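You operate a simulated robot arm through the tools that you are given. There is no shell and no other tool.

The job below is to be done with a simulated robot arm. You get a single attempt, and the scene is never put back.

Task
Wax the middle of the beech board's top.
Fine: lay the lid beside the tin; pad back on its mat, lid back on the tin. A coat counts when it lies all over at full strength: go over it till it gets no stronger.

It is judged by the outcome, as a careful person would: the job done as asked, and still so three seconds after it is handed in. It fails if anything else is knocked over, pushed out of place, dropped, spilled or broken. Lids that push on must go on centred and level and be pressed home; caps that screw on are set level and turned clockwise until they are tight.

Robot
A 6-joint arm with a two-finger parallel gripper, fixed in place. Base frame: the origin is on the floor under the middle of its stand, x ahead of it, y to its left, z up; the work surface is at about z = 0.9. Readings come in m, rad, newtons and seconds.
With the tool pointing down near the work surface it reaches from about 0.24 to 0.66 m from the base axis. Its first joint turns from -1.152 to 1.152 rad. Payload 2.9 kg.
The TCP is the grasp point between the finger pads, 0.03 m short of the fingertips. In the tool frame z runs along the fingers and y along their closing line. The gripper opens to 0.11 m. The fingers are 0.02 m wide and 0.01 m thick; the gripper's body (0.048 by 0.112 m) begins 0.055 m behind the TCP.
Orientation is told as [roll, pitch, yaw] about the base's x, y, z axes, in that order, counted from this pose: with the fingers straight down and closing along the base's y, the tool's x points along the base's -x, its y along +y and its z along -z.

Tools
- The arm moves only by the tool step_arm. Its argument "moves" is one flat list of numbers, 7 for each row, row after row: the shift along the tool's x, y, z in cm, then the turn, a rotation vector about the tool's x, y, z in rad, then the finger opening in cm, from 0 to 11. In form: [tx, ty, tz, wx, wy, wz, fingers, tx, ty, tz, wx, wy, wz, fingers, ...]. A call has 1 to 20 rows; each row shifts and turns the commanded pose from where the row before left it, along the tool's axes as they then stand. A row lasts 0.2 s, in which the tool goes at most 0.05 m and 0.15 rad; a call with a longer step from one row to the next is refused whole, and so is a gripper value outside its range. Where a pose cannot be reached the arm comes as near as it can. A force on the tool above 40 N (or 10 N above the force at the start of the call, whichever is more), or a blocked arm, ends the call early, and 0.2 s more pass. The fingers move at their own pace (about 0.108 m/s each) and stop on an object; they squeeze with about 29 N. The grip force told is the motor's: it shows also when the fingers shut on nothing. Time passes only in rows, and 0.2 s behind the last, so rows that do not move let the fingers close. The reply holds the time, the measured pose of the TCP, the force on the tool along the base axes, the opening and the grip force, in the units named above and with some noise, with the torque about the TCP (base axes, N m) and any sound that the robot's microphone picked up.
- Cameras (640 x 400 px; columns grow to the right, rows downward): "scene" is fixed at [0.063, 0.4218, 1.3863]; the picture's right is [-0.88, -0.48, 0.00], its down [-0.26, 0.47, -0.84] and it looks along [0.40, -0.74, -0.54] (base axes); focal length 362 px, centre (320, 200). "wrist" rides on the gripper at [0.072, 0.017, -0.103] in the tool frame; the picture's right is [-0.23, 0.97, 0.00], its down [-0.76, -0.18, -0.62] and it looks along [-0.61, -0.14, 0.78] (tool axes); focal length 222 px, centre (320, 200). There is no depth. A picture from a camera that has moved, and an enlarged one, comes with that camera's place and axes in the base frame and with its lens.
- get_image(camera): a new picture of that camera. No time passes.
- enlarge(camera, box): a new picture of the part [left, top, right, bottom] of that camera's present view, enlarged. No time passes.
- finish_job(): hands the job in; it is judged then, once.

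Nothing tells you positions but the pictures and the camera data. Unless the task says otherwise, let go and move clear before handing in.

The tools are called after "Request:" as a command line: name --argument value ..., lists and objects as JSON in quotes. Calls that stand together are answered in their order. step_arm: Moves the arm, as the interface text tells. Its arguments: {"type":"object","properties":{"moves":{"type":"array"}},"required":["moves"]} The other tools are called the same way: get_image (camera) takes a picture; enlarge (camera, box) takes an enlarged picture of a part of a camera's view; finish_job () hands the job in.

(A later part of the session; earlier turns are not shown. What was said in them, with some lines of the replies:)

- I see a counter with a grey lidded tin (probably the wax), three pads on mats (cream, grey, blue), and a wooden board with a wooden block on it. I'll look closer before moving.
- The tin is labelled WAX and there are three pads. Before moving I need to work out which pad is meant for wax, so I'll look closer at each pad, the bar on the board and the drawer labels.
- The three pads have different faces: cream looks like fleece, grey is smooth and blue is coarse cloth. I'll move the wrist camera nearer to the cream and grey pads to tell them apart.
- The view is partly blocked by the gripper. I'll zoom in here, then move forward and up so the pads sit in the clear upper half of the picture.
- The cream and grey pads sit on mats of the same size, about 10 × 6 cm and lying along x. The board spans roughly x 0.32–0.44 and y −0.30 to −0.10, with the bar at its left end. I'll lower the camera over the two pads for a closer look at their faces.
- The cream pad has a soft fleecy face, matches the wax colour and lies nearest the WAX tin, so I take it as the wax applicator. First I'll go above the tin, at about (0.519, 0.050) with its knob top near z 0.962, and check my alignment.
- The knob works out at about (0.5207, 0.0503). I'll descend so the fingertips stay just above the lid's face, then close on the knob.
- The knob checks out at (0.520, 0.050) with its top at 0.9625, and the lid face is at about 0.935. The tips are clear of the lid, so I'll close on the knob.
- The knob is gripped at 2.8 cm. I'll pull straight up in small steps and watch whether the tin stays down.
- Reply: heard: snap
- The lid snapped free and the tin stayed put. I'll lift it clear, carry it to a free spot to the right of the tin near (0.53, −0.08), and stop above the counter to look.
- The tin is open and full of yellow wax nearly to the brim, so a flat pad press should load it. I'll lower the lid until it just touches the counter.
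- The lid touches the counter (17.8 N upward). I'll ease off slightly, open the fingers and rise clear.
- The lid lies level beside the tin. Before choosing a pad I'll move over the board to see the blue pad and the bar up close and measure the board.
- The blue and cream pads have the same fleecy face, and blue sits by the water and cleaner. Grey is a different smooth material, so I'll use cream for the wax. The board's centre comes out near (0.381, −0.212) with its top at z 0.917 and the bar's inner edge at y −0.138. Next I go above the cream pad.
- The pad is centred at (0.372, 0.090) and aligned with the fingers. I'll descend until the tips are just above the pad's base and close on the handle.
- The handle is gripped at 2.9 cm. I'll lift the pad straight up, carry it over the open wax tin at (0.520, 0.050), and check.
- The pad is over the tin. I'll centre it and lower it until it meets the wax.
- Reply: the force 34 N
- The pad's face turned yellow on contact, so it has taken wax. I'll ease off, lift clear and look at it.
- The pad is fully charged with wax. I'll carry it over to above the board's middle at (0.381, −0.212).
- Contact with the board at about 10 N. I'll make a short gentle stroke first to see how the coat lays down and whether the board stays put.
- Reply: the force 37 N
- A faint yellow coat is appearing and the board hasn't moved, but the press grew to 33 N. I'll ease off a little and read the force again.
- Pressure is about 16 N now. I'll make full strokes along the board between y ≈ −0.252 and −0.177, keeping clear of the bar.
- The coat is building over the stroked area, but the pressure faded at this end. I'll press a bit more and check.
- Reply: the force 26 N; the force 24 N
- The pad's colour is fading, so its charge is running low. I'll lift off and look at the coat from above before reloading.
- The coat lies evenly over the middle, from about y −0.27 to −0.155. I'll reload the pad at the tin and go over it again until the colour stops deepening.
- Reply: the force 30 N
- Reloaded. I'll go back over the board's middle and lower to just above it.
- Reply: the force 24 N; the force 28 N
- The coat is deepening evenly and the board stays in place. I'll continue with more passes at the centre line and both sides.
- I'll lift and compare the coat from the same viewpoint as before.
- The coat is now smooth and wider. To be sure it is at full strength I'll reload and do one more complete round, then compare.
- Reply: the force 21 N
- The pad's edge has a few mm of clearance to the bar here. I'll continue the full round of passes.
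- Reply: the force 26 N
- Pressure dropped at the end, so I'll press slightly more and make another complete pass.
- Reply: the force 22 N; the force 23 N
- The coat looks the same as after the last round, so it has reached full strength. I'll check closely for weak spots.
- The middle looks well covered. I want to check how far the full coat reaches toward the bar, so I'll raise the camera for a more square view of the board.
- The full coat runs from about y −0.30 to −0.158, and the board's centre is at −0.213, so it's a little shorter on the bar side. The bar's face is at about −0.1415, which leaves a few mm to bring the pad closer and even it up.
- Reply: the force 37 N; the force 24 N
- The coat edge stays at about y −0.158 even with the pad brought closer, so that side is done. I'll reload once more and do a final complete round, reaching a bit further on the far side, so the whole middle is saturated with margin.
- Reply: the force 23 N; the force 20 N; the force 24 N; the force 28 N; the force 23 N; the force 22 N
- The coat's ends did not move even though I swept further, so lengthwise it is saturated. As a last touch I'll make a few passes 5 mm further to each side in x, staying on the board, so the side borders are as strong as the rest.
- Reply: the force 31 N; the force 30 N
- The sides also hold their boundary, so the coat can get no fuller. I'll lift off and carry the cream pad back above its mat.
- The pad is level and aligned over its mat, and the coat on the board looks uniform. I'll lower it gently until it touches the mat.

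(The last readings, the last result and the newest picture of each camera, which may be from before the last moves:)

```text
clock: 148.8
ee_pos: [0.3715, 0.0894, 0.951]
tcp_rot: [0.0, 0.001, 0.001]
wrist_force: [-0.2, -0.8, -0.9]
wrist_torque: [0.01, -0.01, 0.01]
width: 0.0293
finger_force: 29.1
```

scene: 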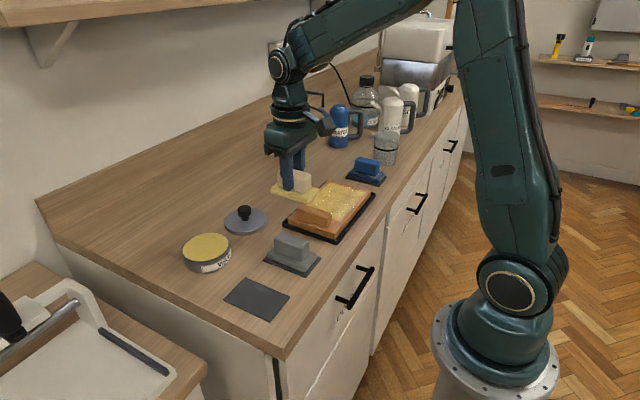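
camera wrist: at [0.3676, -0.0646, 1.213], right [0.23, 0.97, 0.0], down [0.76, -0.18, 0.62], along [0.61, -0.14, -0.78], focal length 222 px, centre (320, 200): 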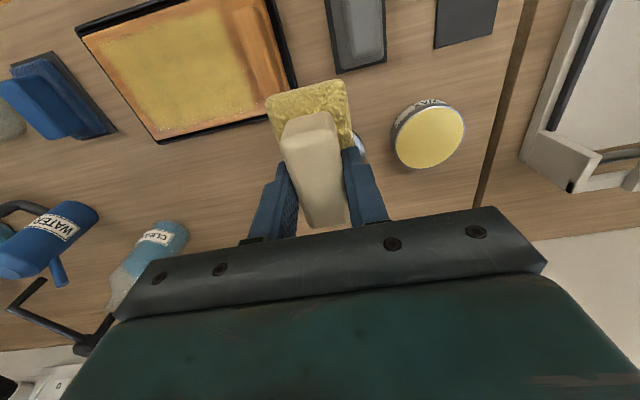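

Request:
step_arm --moves '[0, 0, 0.12, 0, 0, 0, 1.5, 0, 0, 0, 0, 0, 0, 1.5]'

Request:
enlarge --camera "scene" --box '[200, 230, 320, 330]'

```text
clock: 149.4
ee_pos: [0.3723, 0.089, 0.951]
tcp_rot: [0.0, 0.001, 0.002]
wrist_force: [0.4, 0.4, -0.9]
wrist_torque: [-0.01, 0.0, 0.01]
width: 0.0293
finger_force: 29.1
```

```text
4.00 times, centred on (260, 280) of scene
camera zoom: at [0.063, 0.4218, 1.3863], right [-0.88, -0.48, 0.0], down [-0.26, 0.47, -0.84], along [0.4, -0.74, -0.54], focal length 1448 px, centre (560, -120)
```

zoom: 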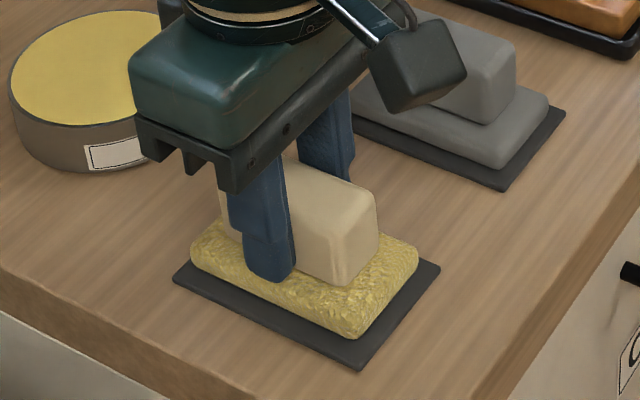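

Request:
step_arm --moves '[0, 0, 0.12, 0, 0, 0, 1.5, 0, 0, 0, 0, 0, 0, 1.5]'

```text
clock: 150.0
ee_pos: [0.3719, 0.0888, 0.9511]
tcp_rot: [0.0, -0.002, 0.001]
wrist_force: [-3.2, -0.2, 15.4]
wrist_torque: [-0.06, 0.25, 0.01]
width: 0.0291
finger_force: 28.8
```

The pad rests on the mat. I'll ease off, open the fingers and rise straight up.

Request:
step_arm --moves '[0, 0, -0.12, 0, 0, 0, 1.5, 0, 0, 0, 0, 0, 0, 3.5, 0, 0, 0, 0, 0, 0, 5, 0, 0, 0, 0, 0, 0, 6, 0, 0, -1.5, 0, 0, 0, 6, 0, 0, -3, 0, 0, 0, 6, 0, 0, -4, 0, 0, 0, 6, 0, 0, -2.5, 0, 0, 0, 6, 0, 0, 0, 0, 0, 0, 6]'

Request:
get_image --camera "scene"

Request:
enlarge --camera "scene" --box '[200, 230, 320, 330]'

Request:
enlarge --camera "wrist" --box '[220, 20, 420, 200]'

```text
clock: 152.0
ee_pos: [0.3727, 0.0884, 1.0612]
tcp_rot: [-0.001, 0.0, 0.0]
wrist_force: [0.0, 0.0, -1.3]
wrist_torque: [0.0, 0.01, -0.02]
width: 0.0601
finger_force: 0.1
```

```text
taken
```

scene: 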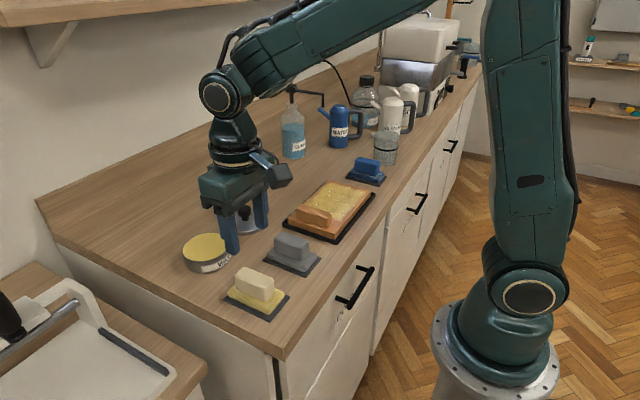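

```text
4.00 times, centred on (260, 280) of scene
camera zoom: at [0.063, 0.4218, 1.3863], right [-0.88, -0.48, 0.0], down [-0.26, 0.47, -0.84], along [0.4, -0.74, -0.54], focal length 1448 px, centre (560, -120)
```

zoom: 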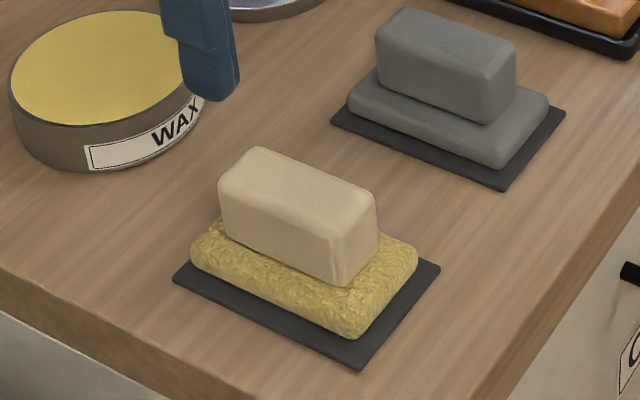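

```text
2.22 times, centred on (320, 110) of wrist
camera zoom: at [0.3005, 0.1051, 1.1645], right [0.23, 0.97, 0.0], down [0.76, -0.18, 0.62], along [0.61, -0.14, -0.78], focal length 494 px, centre (320, 400)
```

zoom: 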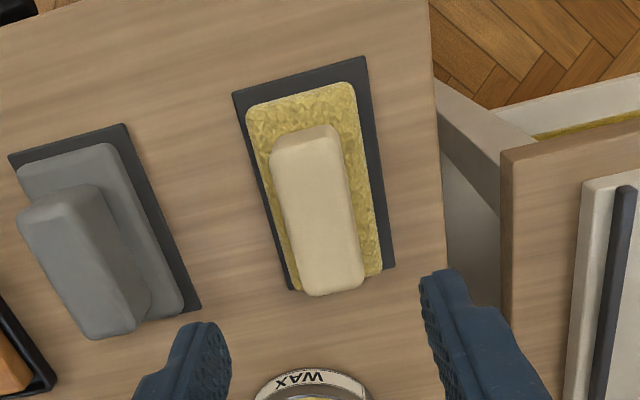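

The pad is seated on its mat. Next I'll go above the lid to check its position and the tin's before refitting.

Request:
step_arm --moves '[-2.62, -2.8, 0, 0, 0, 0, 6, -2.62, -2.8, 0, 0, 0, 0, 6, -2.62, -2.8, 0, 0, 0, 0, 6, -2.62, -2.8, 0, 0, 0, 0, 6, -2.62, -2.8, 0, 0, 0, 0, 6, -2.62, -2.8, 0, 0, 0, 0, 6, 0, 0, 0, 0, 0, 0, 6]'

Request:
get_image --camera "wrist"

Request:
enlarge --camera "wrist" --box '[250, 40, 400, 180]'

Request:
enlarge --camera "wrist" --box '[370, 0, 530, 140]'

```text
clock: 153.6
ee_pos: [0.5317, -0.0789, 1.0595]
tcp_rot: [0.0, 0.0, 0.002]
wrist_force: [-0.4, -0.2, 0.1]
wrist_torque: [-0.03, -0.03, 0.03]
width: 0.0598
finger_force: 0.1
```

```text
taken
camera wrist: at [0.4582, -0.0635, 1.1643], right [0.23, 0.97, 0.0], down [0.76, -0.18, 0.62], along [0.61, -0.14, -0.78], focal length 222 px, centre (320, 200)
```

wrist: 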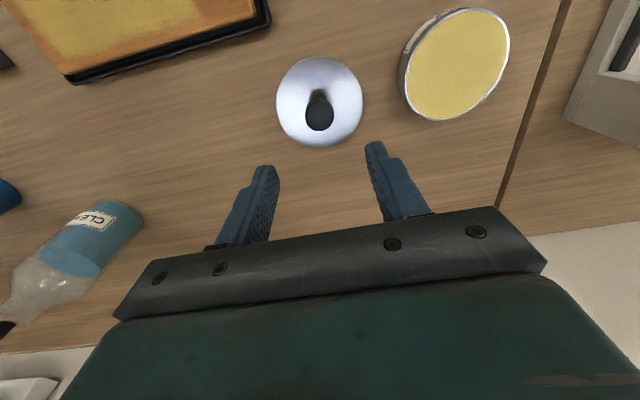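

```text
2.86 times, centred on (325, 110) of wrist
camera zoom: at [0.4582, -0.0635, 1.1643], right [0.23, 0.97, 0.0], down [0.76, -0.18, 0.62], along [0.61, -0.14, -0.78], focal length 635 px, centre (306, 457)
```

zoom: 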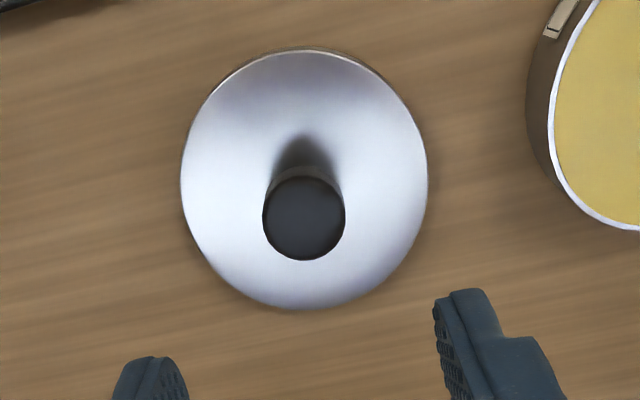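

```text
2.86 times, centred on (450, 70) of wrist
camera zoom: at [0.4582, -0.0635, 1.1643], right [0.23, 0.97, 0.0], down [0.76, -0.18, 0.62], along [0.61, -0.14, -0.78], focal length 635 px, centre (-51, 571)
```

zoom: 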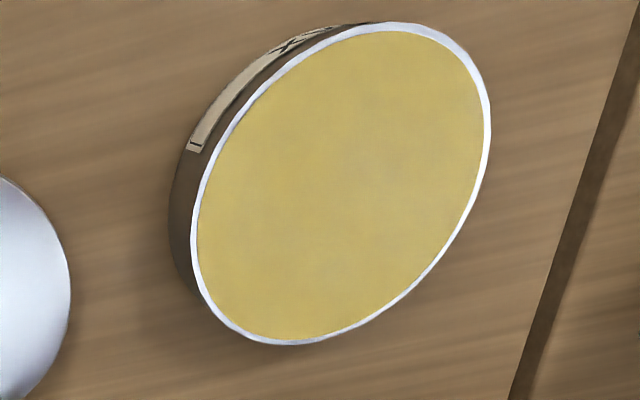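

The lid knob is at (0.531, −0.080). I'll look straight down at the open tin once more to fix its exact centre before refitting.

Request:
step_arm --moves '[0.27, 3.2, 0, 0, 0, 0, 6, 0.27, 3.2, 0, 0, 0, 0, 6, 0.27, 3.2, 0, 0, 0, 0, 6, 0.27, 3.3, 0, 0, 0, 0, 6, 0, 0, 0, 0, 0, 0, 6]'

Request:
enlarge --camera "wrist" --box '[250, 40, 390, 180]'

```text
clock: 154.8
ee_pos: [0.5188, 0.0501, 1.0617]
tcp_rot: [0.0, 0.0, 0.001]
wrist_force: [-0.3, -0.2, 0.3]
wrist_torque: [0.0, -0.03, 0.0]
width: 0.0602
finger_force: 0.1
```

```text
2.86 times, centred on (320, 110) of wrist
camera zoom: at [0.4463, 0.067, 1.1647], right [0.23, 0.97, 0.0], down [0.76, -0.18, 0.62], along [0.61, -0.14, -0.78], focal length 635 px, centre (320, 457)
```

zoom: 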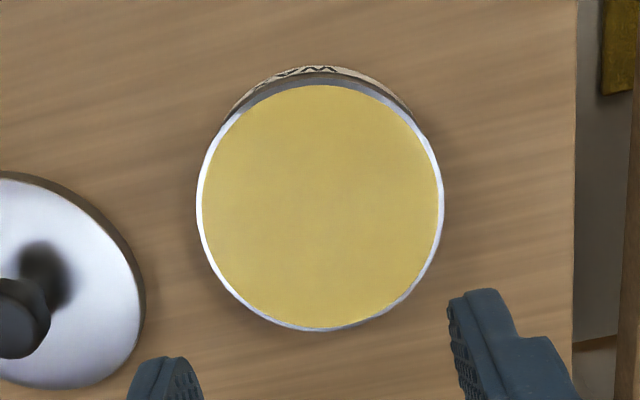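

The tin's centre comes out at about (0.522, 0.050). I'll compare its place to the first picture using the fixed scene camera with the same zoom box.

Request:
enlarge --camera "scene" --box '[170, 220, 250, 280]'

Request:
enlarge --camera "scene" --box '[150, 170, 290, 290]'

```text
6.67 times, centred on (210, 250) of scene
camera zoom: at [0.063, 0.4218, 1.3863], right [-0.88, -0.48, 0.0], down [-0.26, 0.47, -0.84], along [0.4, -0.74, -0.54], focal length 2413 px, centre (1053, -133)
```

zoom: 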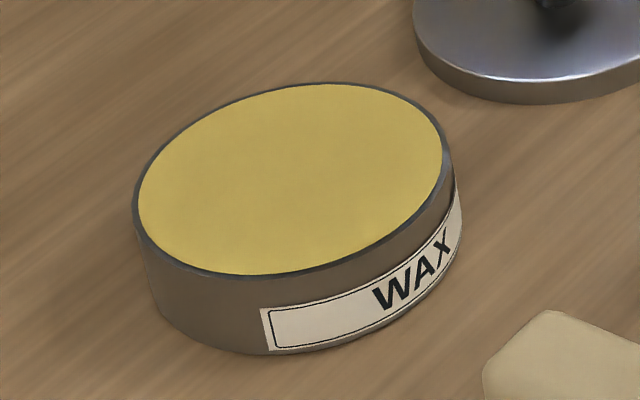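

```text
3.33 times, centred on (220, 230) of scene
camera zoom: at [0.063, 0.4218, 1.3863], right [-0.88, -0.48, 0.0], down [-0.26, 0.47, -0.84], along [0.4, -0.74, -0.54], focal length 1207 px, centre (653, 100)
```

zoom: 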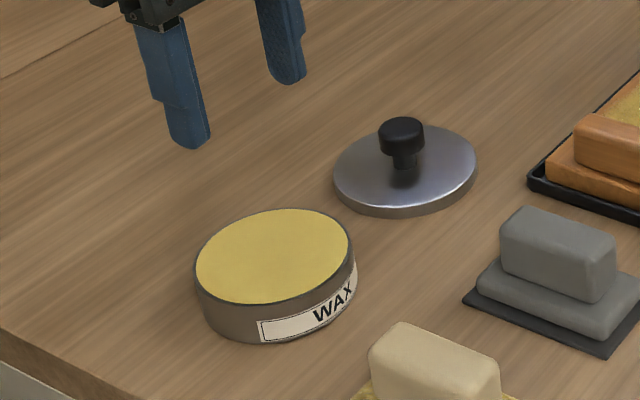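

The tin hasn't moved at all: its label sits on identical pixels. If I regrip the lid exactly where I released it and retrace the same offset, it will land centred. First I'll go down over the knob.

Request:
step_arm --moves '[-0.28, -3.255, 0, 0, 0, 0, 6, -0.28, -3.255, 0, 0, 0, 0, 6, -0.28, -3.255, 0, 0, 0, 0, 6, -0.28, -3.255, 0, 0, 0, 0, 6, 0, 0, 3.5, 0, 0, 0, 6, 0, 0, 3.5, 0, 0, 0, 6, 0, 0, 3.0, 0, 0, 0, 6, 0, 0, 1.2, 0, 0, 0, 6, 0, 0, 0, 0, 0, 0, 6]'

Request:
enlarge --camera "wrist" --box '[220, 80, 440, 240]'

Request:
enlarge --camera "scene" --box '[190, 150, 290, 240]'

```text
clock: 156.8
ee_pos: [0.5304, -0.0801, 0.9488]
tcp_rot: [0.0, -0.001, -0.001]
wrist_force: [0.6, 0.4, -0.2]
wrist_torque: [0.01, 0.01, -0.02]
width: 0.0599
finger_force: 0.0
```

```text
2.50 times, centred on (330, 160) of wrist
camera zoom: at [0.4578, -0.0633, 1.0519], right [0.23, 0.97, 0.0], down [0.76, -0.18, 0.62], along [0.61, -0.14, -0.78], focal length 555 px, centre (295, 300)
```

zoom: 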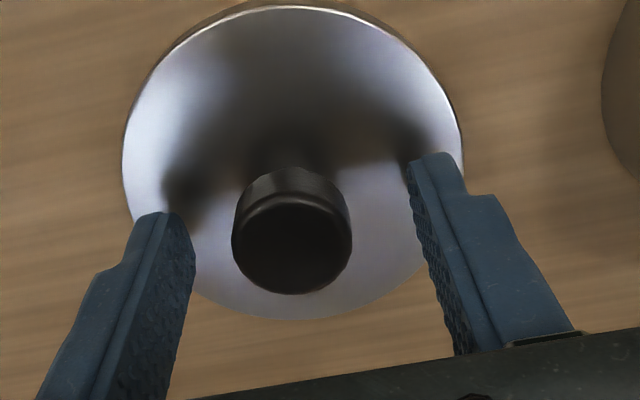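

```text
4.44 times, centred on (240, 195) of scene
camera zoom: at [0.063, 0.4218, 1.3863], right [-0.88, -0.48, 0.0], down [-0.26, 0.47, -0.84], along [0.4, -0.74, -0.54], focal length 1609 px, centre (676, 222)
```

zoom: 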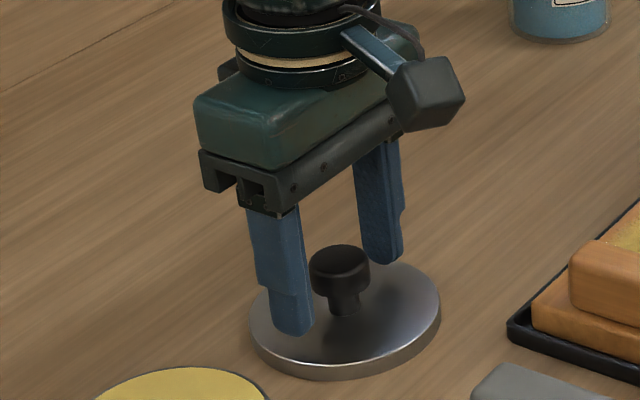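

The knob sits in the view just as it did at the first grasp. I'll close on it.

Request:
step_arm --moves '[0, 0, 0.12, 0, 0, 0, 6, 0, 0, 0, 0, 0, 0, 4, 0, 0, 0, 0, 0, 0, 2, 0, 0, 0, 0, 0, 0, 2, 0, 0, 0, 0, 0, 0, 2]'

```text
clock: 158.0
ee_pos: [0.5283, -0.0801, 0.948]
tcp_rot: [-0.001, 0.001, 0.0]
wrist_force: [0.0, -0.3, -0.7]
wrist_torque: [0.01, -0.02, 0.0]
width: 0.0276
finger_force: 29.0
```

Gripped. I'll lift the lid and carry it back over the tin along the reversed offset.

Request:
step_arm --moves '[0, 0, -1.0, 0, 0, 0, 2, 0, 0, -2.5, 0, 0, 0, 2, 0, 0, -3.0, 0, 0, 0, 2, 0.2, 2.6, 0, 0, 0, 0, 2, 0.2, 3.5, 0, 0, 0, 0, 2, 0.3, 3.5, 0, 0, 0, 0, 2, 0.2, 2.4, 0, 0, 0, 0, 2, 0, 1.0, 0, 0, 0, 0, 2, 0, 0, 0, 0, 0, 0, 2]'

Request:
enlarge --camera "scene" --box '[150, 170, 290, 290]'

Request:
get_image --camera "wrist"

```text
clock: 160.0
ee_pos: [0.5201, 0.0509, 1.0129]
tcp_rot: [0.0, 0.0, -0.001]
wrist_force: [0.3, 0.6, 0.5]
wrist_torque: [0.03, 0.01, -0.02]
width: 0.0276
finger_force: 29.3
```

```text
3.33 times, centred on (220, 230) of scene
camera zoom: at [0.063, 0.4218, 1.3863], right [-0.88, -0.48, 0.0], down [-0.26, 0.47, -0.84], along [0.4, -0.74, -0.54], focal length 1207 px, centre (653, 100)
```

zoom: 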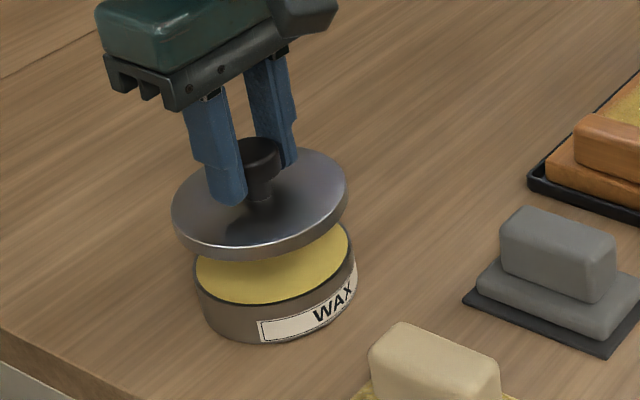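

```text
taken
camera wrist: at [0.4487, 0.0665, 1.1158], right [0.23, 0.97, 0.0], down [0.76, -0.18, 0.62], along [0.61, -0.14, -0.78], focal length 222 px, centre (320, 200)
```

wrist: 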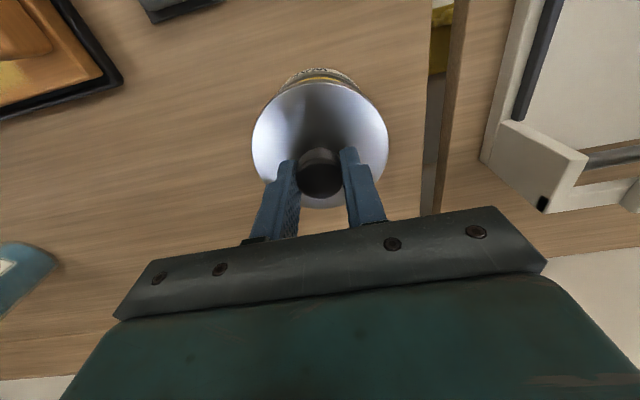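

The lid is level above the tin. I'll lower it to the same height as just after the snap and compare with that earlier picture.

Request:
step_arm --moves '[0, 0, 1.5, 0, 0, 0, 2, 0, 0, 1.0, 0, 0, 0, 2, 0, 0, 0.43, 0, 0, 0, 2, 0, 0, 0, 0, 0, 0, 2]'

Request:
enlarge --camera "scene" --box '[150, 170, 290, 290]'

```text
clock: 161.0
ee_pos: [0.52, 0.0499, 0.9825]
tcp_rot: [0.0, 0.001, -0.001]
wrist_force: [0.0, 0.4, -0.7]
wrist_torque: [0.01, 0.03, 0.02]
width: 0.0275
finger_force: 29.3
```

```text
3.33 times, centred on (220, 230) of scene
camera zoom: at [0.063, 0.4218, 1.3863], right [-0.88, -0.48, 0.0], down [-0.26, 0.47, -0.84], along [0.4, -0.74, -0.54], focal length 1207 px, centre (653, 100)
```

zoom: 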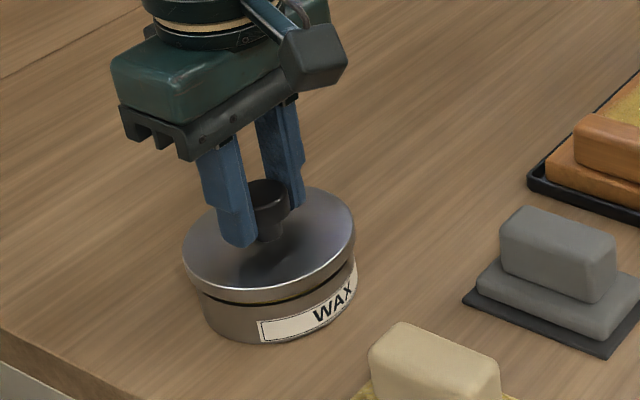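

This matches the earlier picture almost exactly, so the lid is centred. I'll lower it in small steps until it meets the tin.

Request:
step_arm --moves '[0, 0, 0.3, 0, 0, 0, 2, 0, 0, 0.3, 0, 0, 0, 2, 0, 0, 0.2, 0, 0, 0, 2, 0, 0, 0, 0, 0, 0, 2]'

Request:
enlarge --camera "scene" --box '[170, 220, 250, 280]'

```text
clock: 162.0
ee_pos: [0.5216, 0.0507, 0.9744]
tcp_rot: [-0.001, -0.001, 0.001]
wrist_force: [0.0, -0.7, -0.1]
wrist_torque: [0.03, -0.01, 0.0]
width: 0.0275
finger_force: 28.7
```

```text
6.67 times, centred on (210, 250) of scene
camera zoom: at [0.063, 0.4218, 1.3863], right [-0.88, -0.48, 0.0], down [-0.26, 0.47, -0.84], along [0.4, -0.74, -0.54], focal length 2413 px, centre (1053, -133)
```

zoom: 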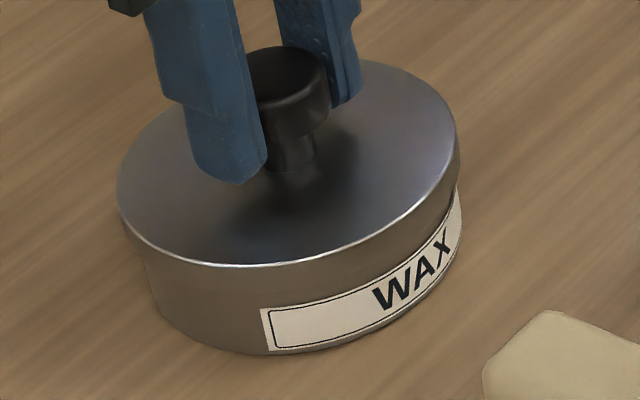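

Request:
step_arm --moves '[0, 0, 0.2, 0, 0, 0, 2, 0, 0, 0.15, 0, 0, 0, 2, 0, 0, 0, 0, 0, 0, 2]'

Request:
enlarge --camera "scene" --box '[170, 220, 250, 280]'

```text
clock: 162.8
ee_pos: [0.5209, 0.051, 0.9704]
tcp_rot: [0.001, 0.0, 0.001]
wrist_force: [-0.1, -0.2, 0.0]
wrist_torque: [-0.01, 0.03, 0.01]
width: 0.0276
finger_force: 28.7
```

```text
6.67 times, centred on (210, 250) of scene
camera zoom: at [0.063, 0.4218, 1.3863], right [-0.88, -0.48, 0.0], down [-0.26, 0.47, -0.84], along [0.4, -0.74, -0.54], focal length 2413 px, centre (1053, -133)
```

zoom: 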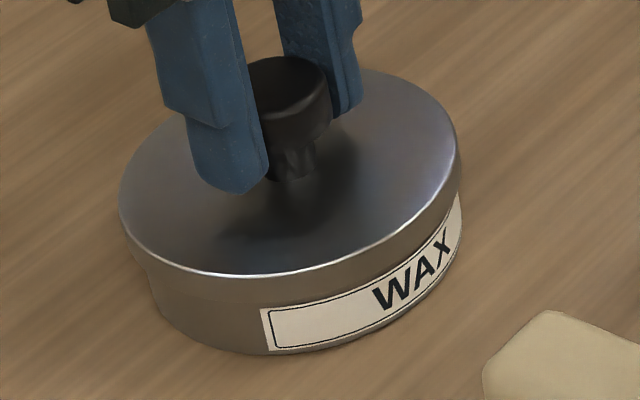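

Request:
step_arm --moves '[0, 0, 0.1, 0, 0, 0, 2, 0, 0, 0.1, 0, 0, 0, 2, 0, 0, 0, 0, 0, 0, 2]'

```text
clock: 163.6
ee_pos: [0.5201, 0.051, 0.9693]
tcp_rot: [0.0, 0.001, 0.002]
wrist_force: [-8.3, 2.8, 14.2]
wrist_torque: [0.07, 0.35, 0.01]
width: 0.0274
finger_force: 29.0
heard: snap
```

A snap was heard. I'll press a little more to make sure it's fully home.

Request:
step_arm --moves '[0, 0, 0.1, 0, 0, 0, 2, 0, 0, 0.08, 0, 0, 0, 2, 0, 0, 0, 0, 0, 0, 2]'

Request:
enlarge --camera "scene" --box '[170, 220, 250, 280]'

```text
clock: 164.4
ee_pos: [0.5215, 0.0496, 0.9689]
tcp_rot: [0.0, -0.004, -0.001]
wrist_force: [-8.4, 4.3, 26.5]
wrist_torque: [0.14, 0.18, 0.04]
width: 0.0279
finger_force: 29.0
```

```text
6.67 times, centred on (210, 250) of scene
camera zoom: at [0.0624, 0.4219, 1.3864], right [-0.88, -0.48, 0.0], down [-0.26, 0.47, -0.84], along [0.4, -0.74, -0.54], focal length 2413 px, centre (1053, -133)
```

zoom: 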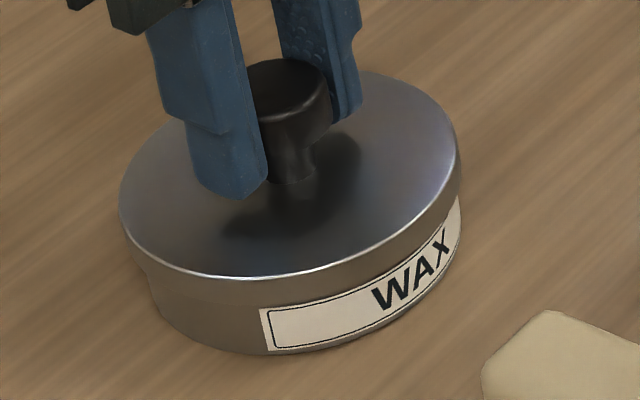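

The lid is seated level and matches the original picture. I'll unload, release and rise clear.

Request:
step_arm --moves '[0, 0, -0.2, 0, 0, 0, 2, 0, 0, -0.05, 0, 0, 0, 3, 0, 0, 0, 0, 0, 0, 5, 0, 0, 0, 0, 0, 0, 6, 0, 0, -1.5, 0, 0, 0, 6, 0, 0, -3, 0, 0, 0, 6, 0, 0, -4, 0, 0, 0, 6, 0, 0, -3, 0, 0, 0, 6, 0, 0, 0, 0, 0, 0, 6]'

Request:
get_image --camera "scene"

Request:
enlarge --camera "scene" --box '[170, 220, 250, 280]'

Request:
enlarge --camera "wrist" --box '[240, 30, 400, 180]'

```text
clock: 166.4
ee_pos: [0.5213, 0.0495, 1.086]
tcp_rot: [0.0, 0.0, 0.0]
wrist_force: [-0.2, -0.7, 0.0]
wrist_torque: [-0.05, -0.02, 0.0]
width: 0.06
finger_force: 0.1
```

```text
taken
```

scene: 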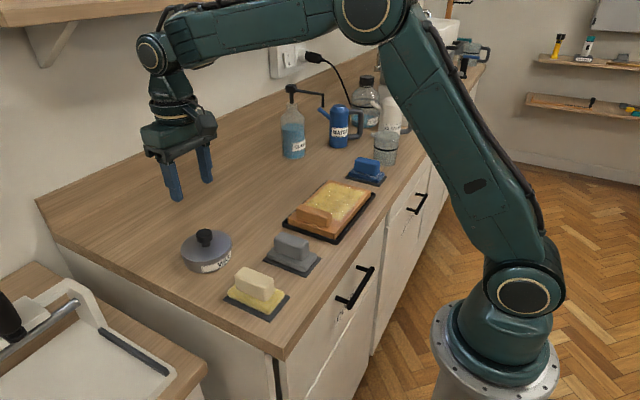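

```text
6.67 times, centred on (210, 250) of scene
camera zoom: at [0.063, 0.4218, 1.3863], right [-0.88, -0.48, 0.0], down [-0.26, 0.47, -0.84], along [0.4, -0.74, -0.54], focal length 2413 px, centre (1053, -133)
```

zoom: 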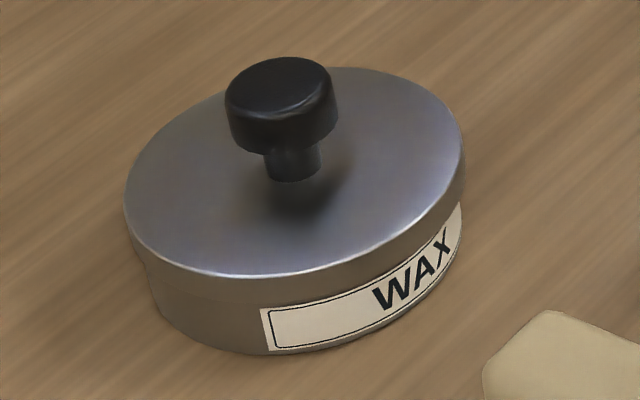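

```text
2.67 times, centred on (320, 105) of wrist
camera zoom: at [0.4493, 0.066, 1.189], right [0.23, 0.97, 0.0], down [0.76, -0.18, 0.62], along [0.61, -0.14, -0.78], focal length 592 px, centre (320, 453)
```

zoom: 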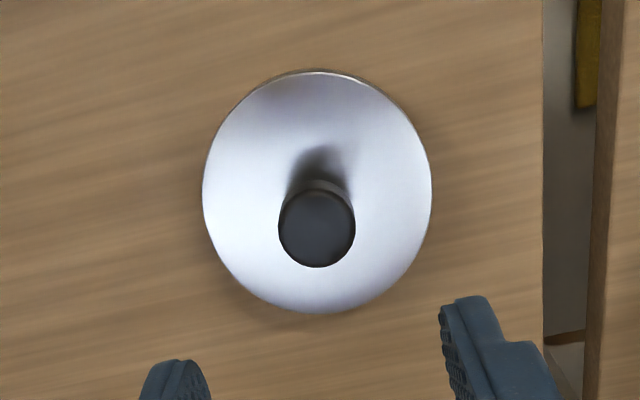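

The lid is on and the arm is clear. It looks about a millimetre off from its original place, so I'll check its seat closely from both cameras before deciding anything.

Request:
enlarge --camera "scene" --box '[176, 226, 238, 276]'

Request:
enlarge --camera "wrist" --box '[280, 50, 360, 125]'

```text
8.00 times, centred on (207, 251) of scene
camera zoom: at [0.063, 0.4218, 1.3863], right [-0.88, -0.48, 0.0], down [-0.26, 0.47, -0.84], along [0.4, -0.74, -0.54], focal length 2896 px, centre (1224, -208)
```

zoom: 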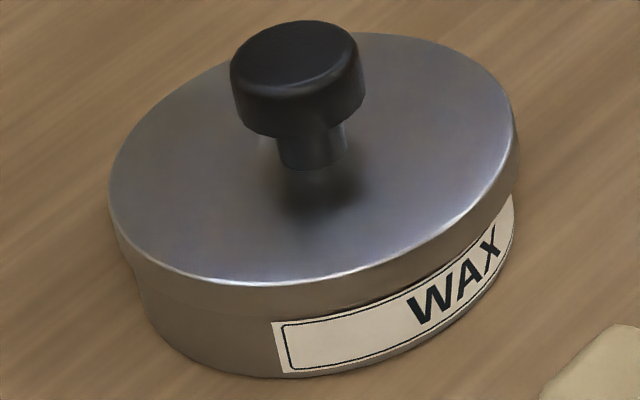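

```text
5.33 times, centred on (320, 88) of wrist
camera zoom: at [0.4493, 0.066, 1.189], right [0.23, 0.97, 0.0], down [0.76, -0.18, 0.62], along [0.61, -0.14, -0.78], focal length 1185 px, centre (320, 800)
```

zoom: 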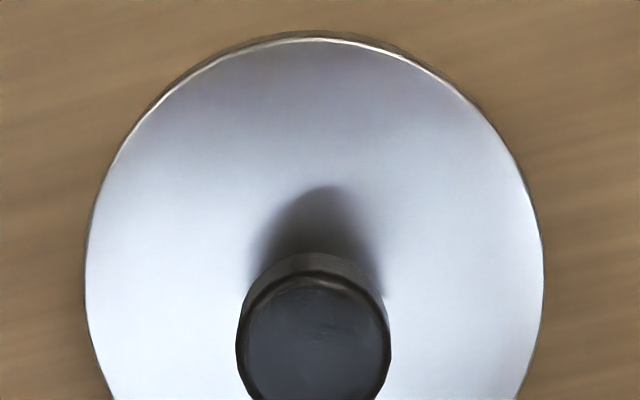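

The lid is level, fully down (same height as at the start) and within about a millimetre of its original place, with the snap heard. I'll move the arm up and clear, then check everything one last time.

Request:
step_arm --moves '[0.5, 0, -3, 0, 0, 0, 6, 0.5, 0, -3, 0, 0, 0, 6, 0.5, 0, -3, 0, 0, 0, 6, 0, 0, 0, 0, 0, 0, 6]'

Request:
get_image --camera "scene"

Request:
enlarge --camera "scene" --box '[260, 130, 400, 260]'

Request:
enlarge --camera "scene" --box '[160, 200, 320, 330]'

Request:
enlarge --camera "wrist" --box '[0, 0, 400, 200]'

```text
clock: 167.4
ee_pos: [0.5066, 0.0489, 1.1749]
tcp_rot: [0.001, 0.002, -0.003]
wrist_force: [-0.1, 0.0, 0.3]
wrist_torque: [-0.01, 0.01, -0.02]
width: 0.06
finger_force: 0.0
```

```text
taken
```

scene: 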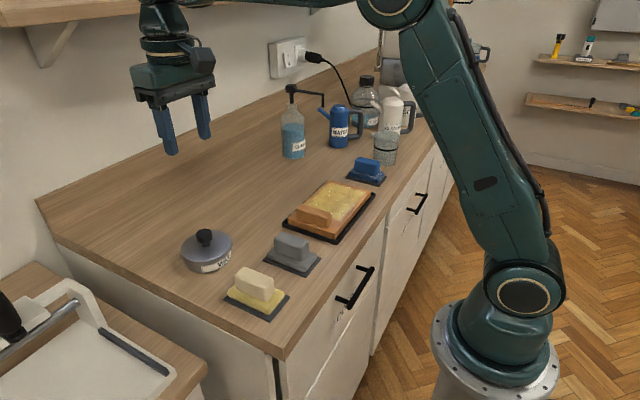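

```text
3.08 times, centred on (330, 195) of scene
camera zoom: at [0.063, 0.4218, 1.3863], right [-0.88, -0.48, 0.0], down [-0.26, 0.47, -0.84], along [0.4, -0.74, -0.54], focal length 1114 px, centre (289, 215)
```

zoom: 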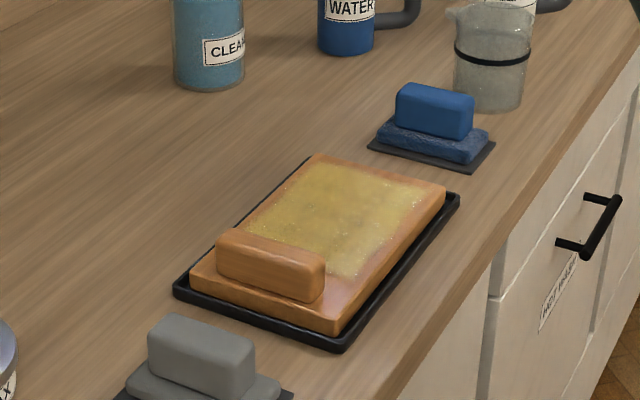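

```text
3.08 times, centred on (240, 265) of scene
camera zoom: at [0.063, 0.4218, 1.3863], right [-0.88, -0.48, 0.0], down [-0.26, 0.47, -0.84], along [0.4, -0.74, -0.54], focal length 1114 px, centre (566, 0)
```

zoom: 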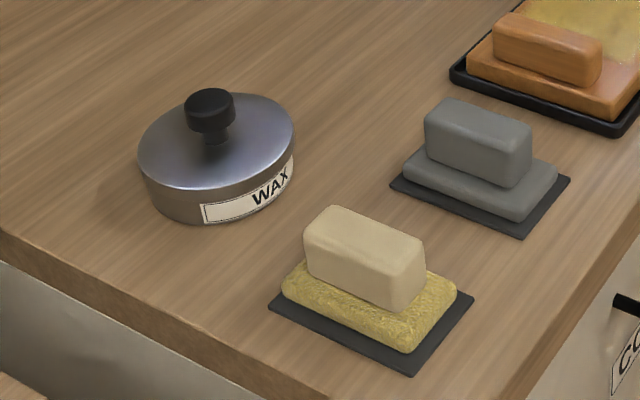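

```text
1.60 times, centred on (200, 100) of wrist
camera zoom: at [0.4347, 0.066, 1.278], right [0.23, 0.97, 0.0], down [0.76, -0.18, 0.62], along [0.61, -0.14, -0.78], focal length 355 px, centre (512, 360)
```

zoom: 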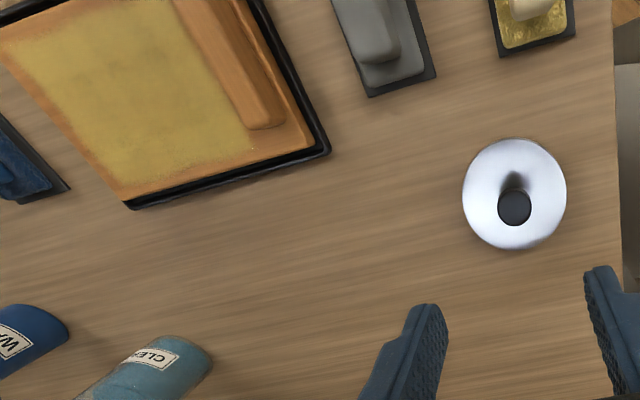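

I see the tin closed with its lid level, the cream pad back on its mat, and an even wax coat over the middle of the board. Everything else is where it was and the gripper is empty and clear, so I'm handing the job in.

Request:
finish_job

```text
The job is handed in.
```

The middle of the beech board's top is waxed, and I've handed the job in. I don't have the judge's result.

- **Coat:** I used the cream fleecy pad, since it was the nearest to the wax tin and looked like a wax applicator, but nothing labelled it as such. I loaded it four times and went over the middle until extra passes no longer made the coat look stronger or reach further. It covers roughly x 0.33–0.43 and y −0.30 to −0.16. The strip beside the wooden bar is bare.
- **Lid:** it lay beside the tin while I worked and is now back on, level and pressed home with an audible snap. It sits about 1.5 mm off its original centre. I left it there rather than risk disturbing a closed tin.
- **Pad and surroundings:** the pad is back on its mat, still yellow with wax. The tin, the board and bar, and the other pads show no visible movement. The gripper is empty and clear.
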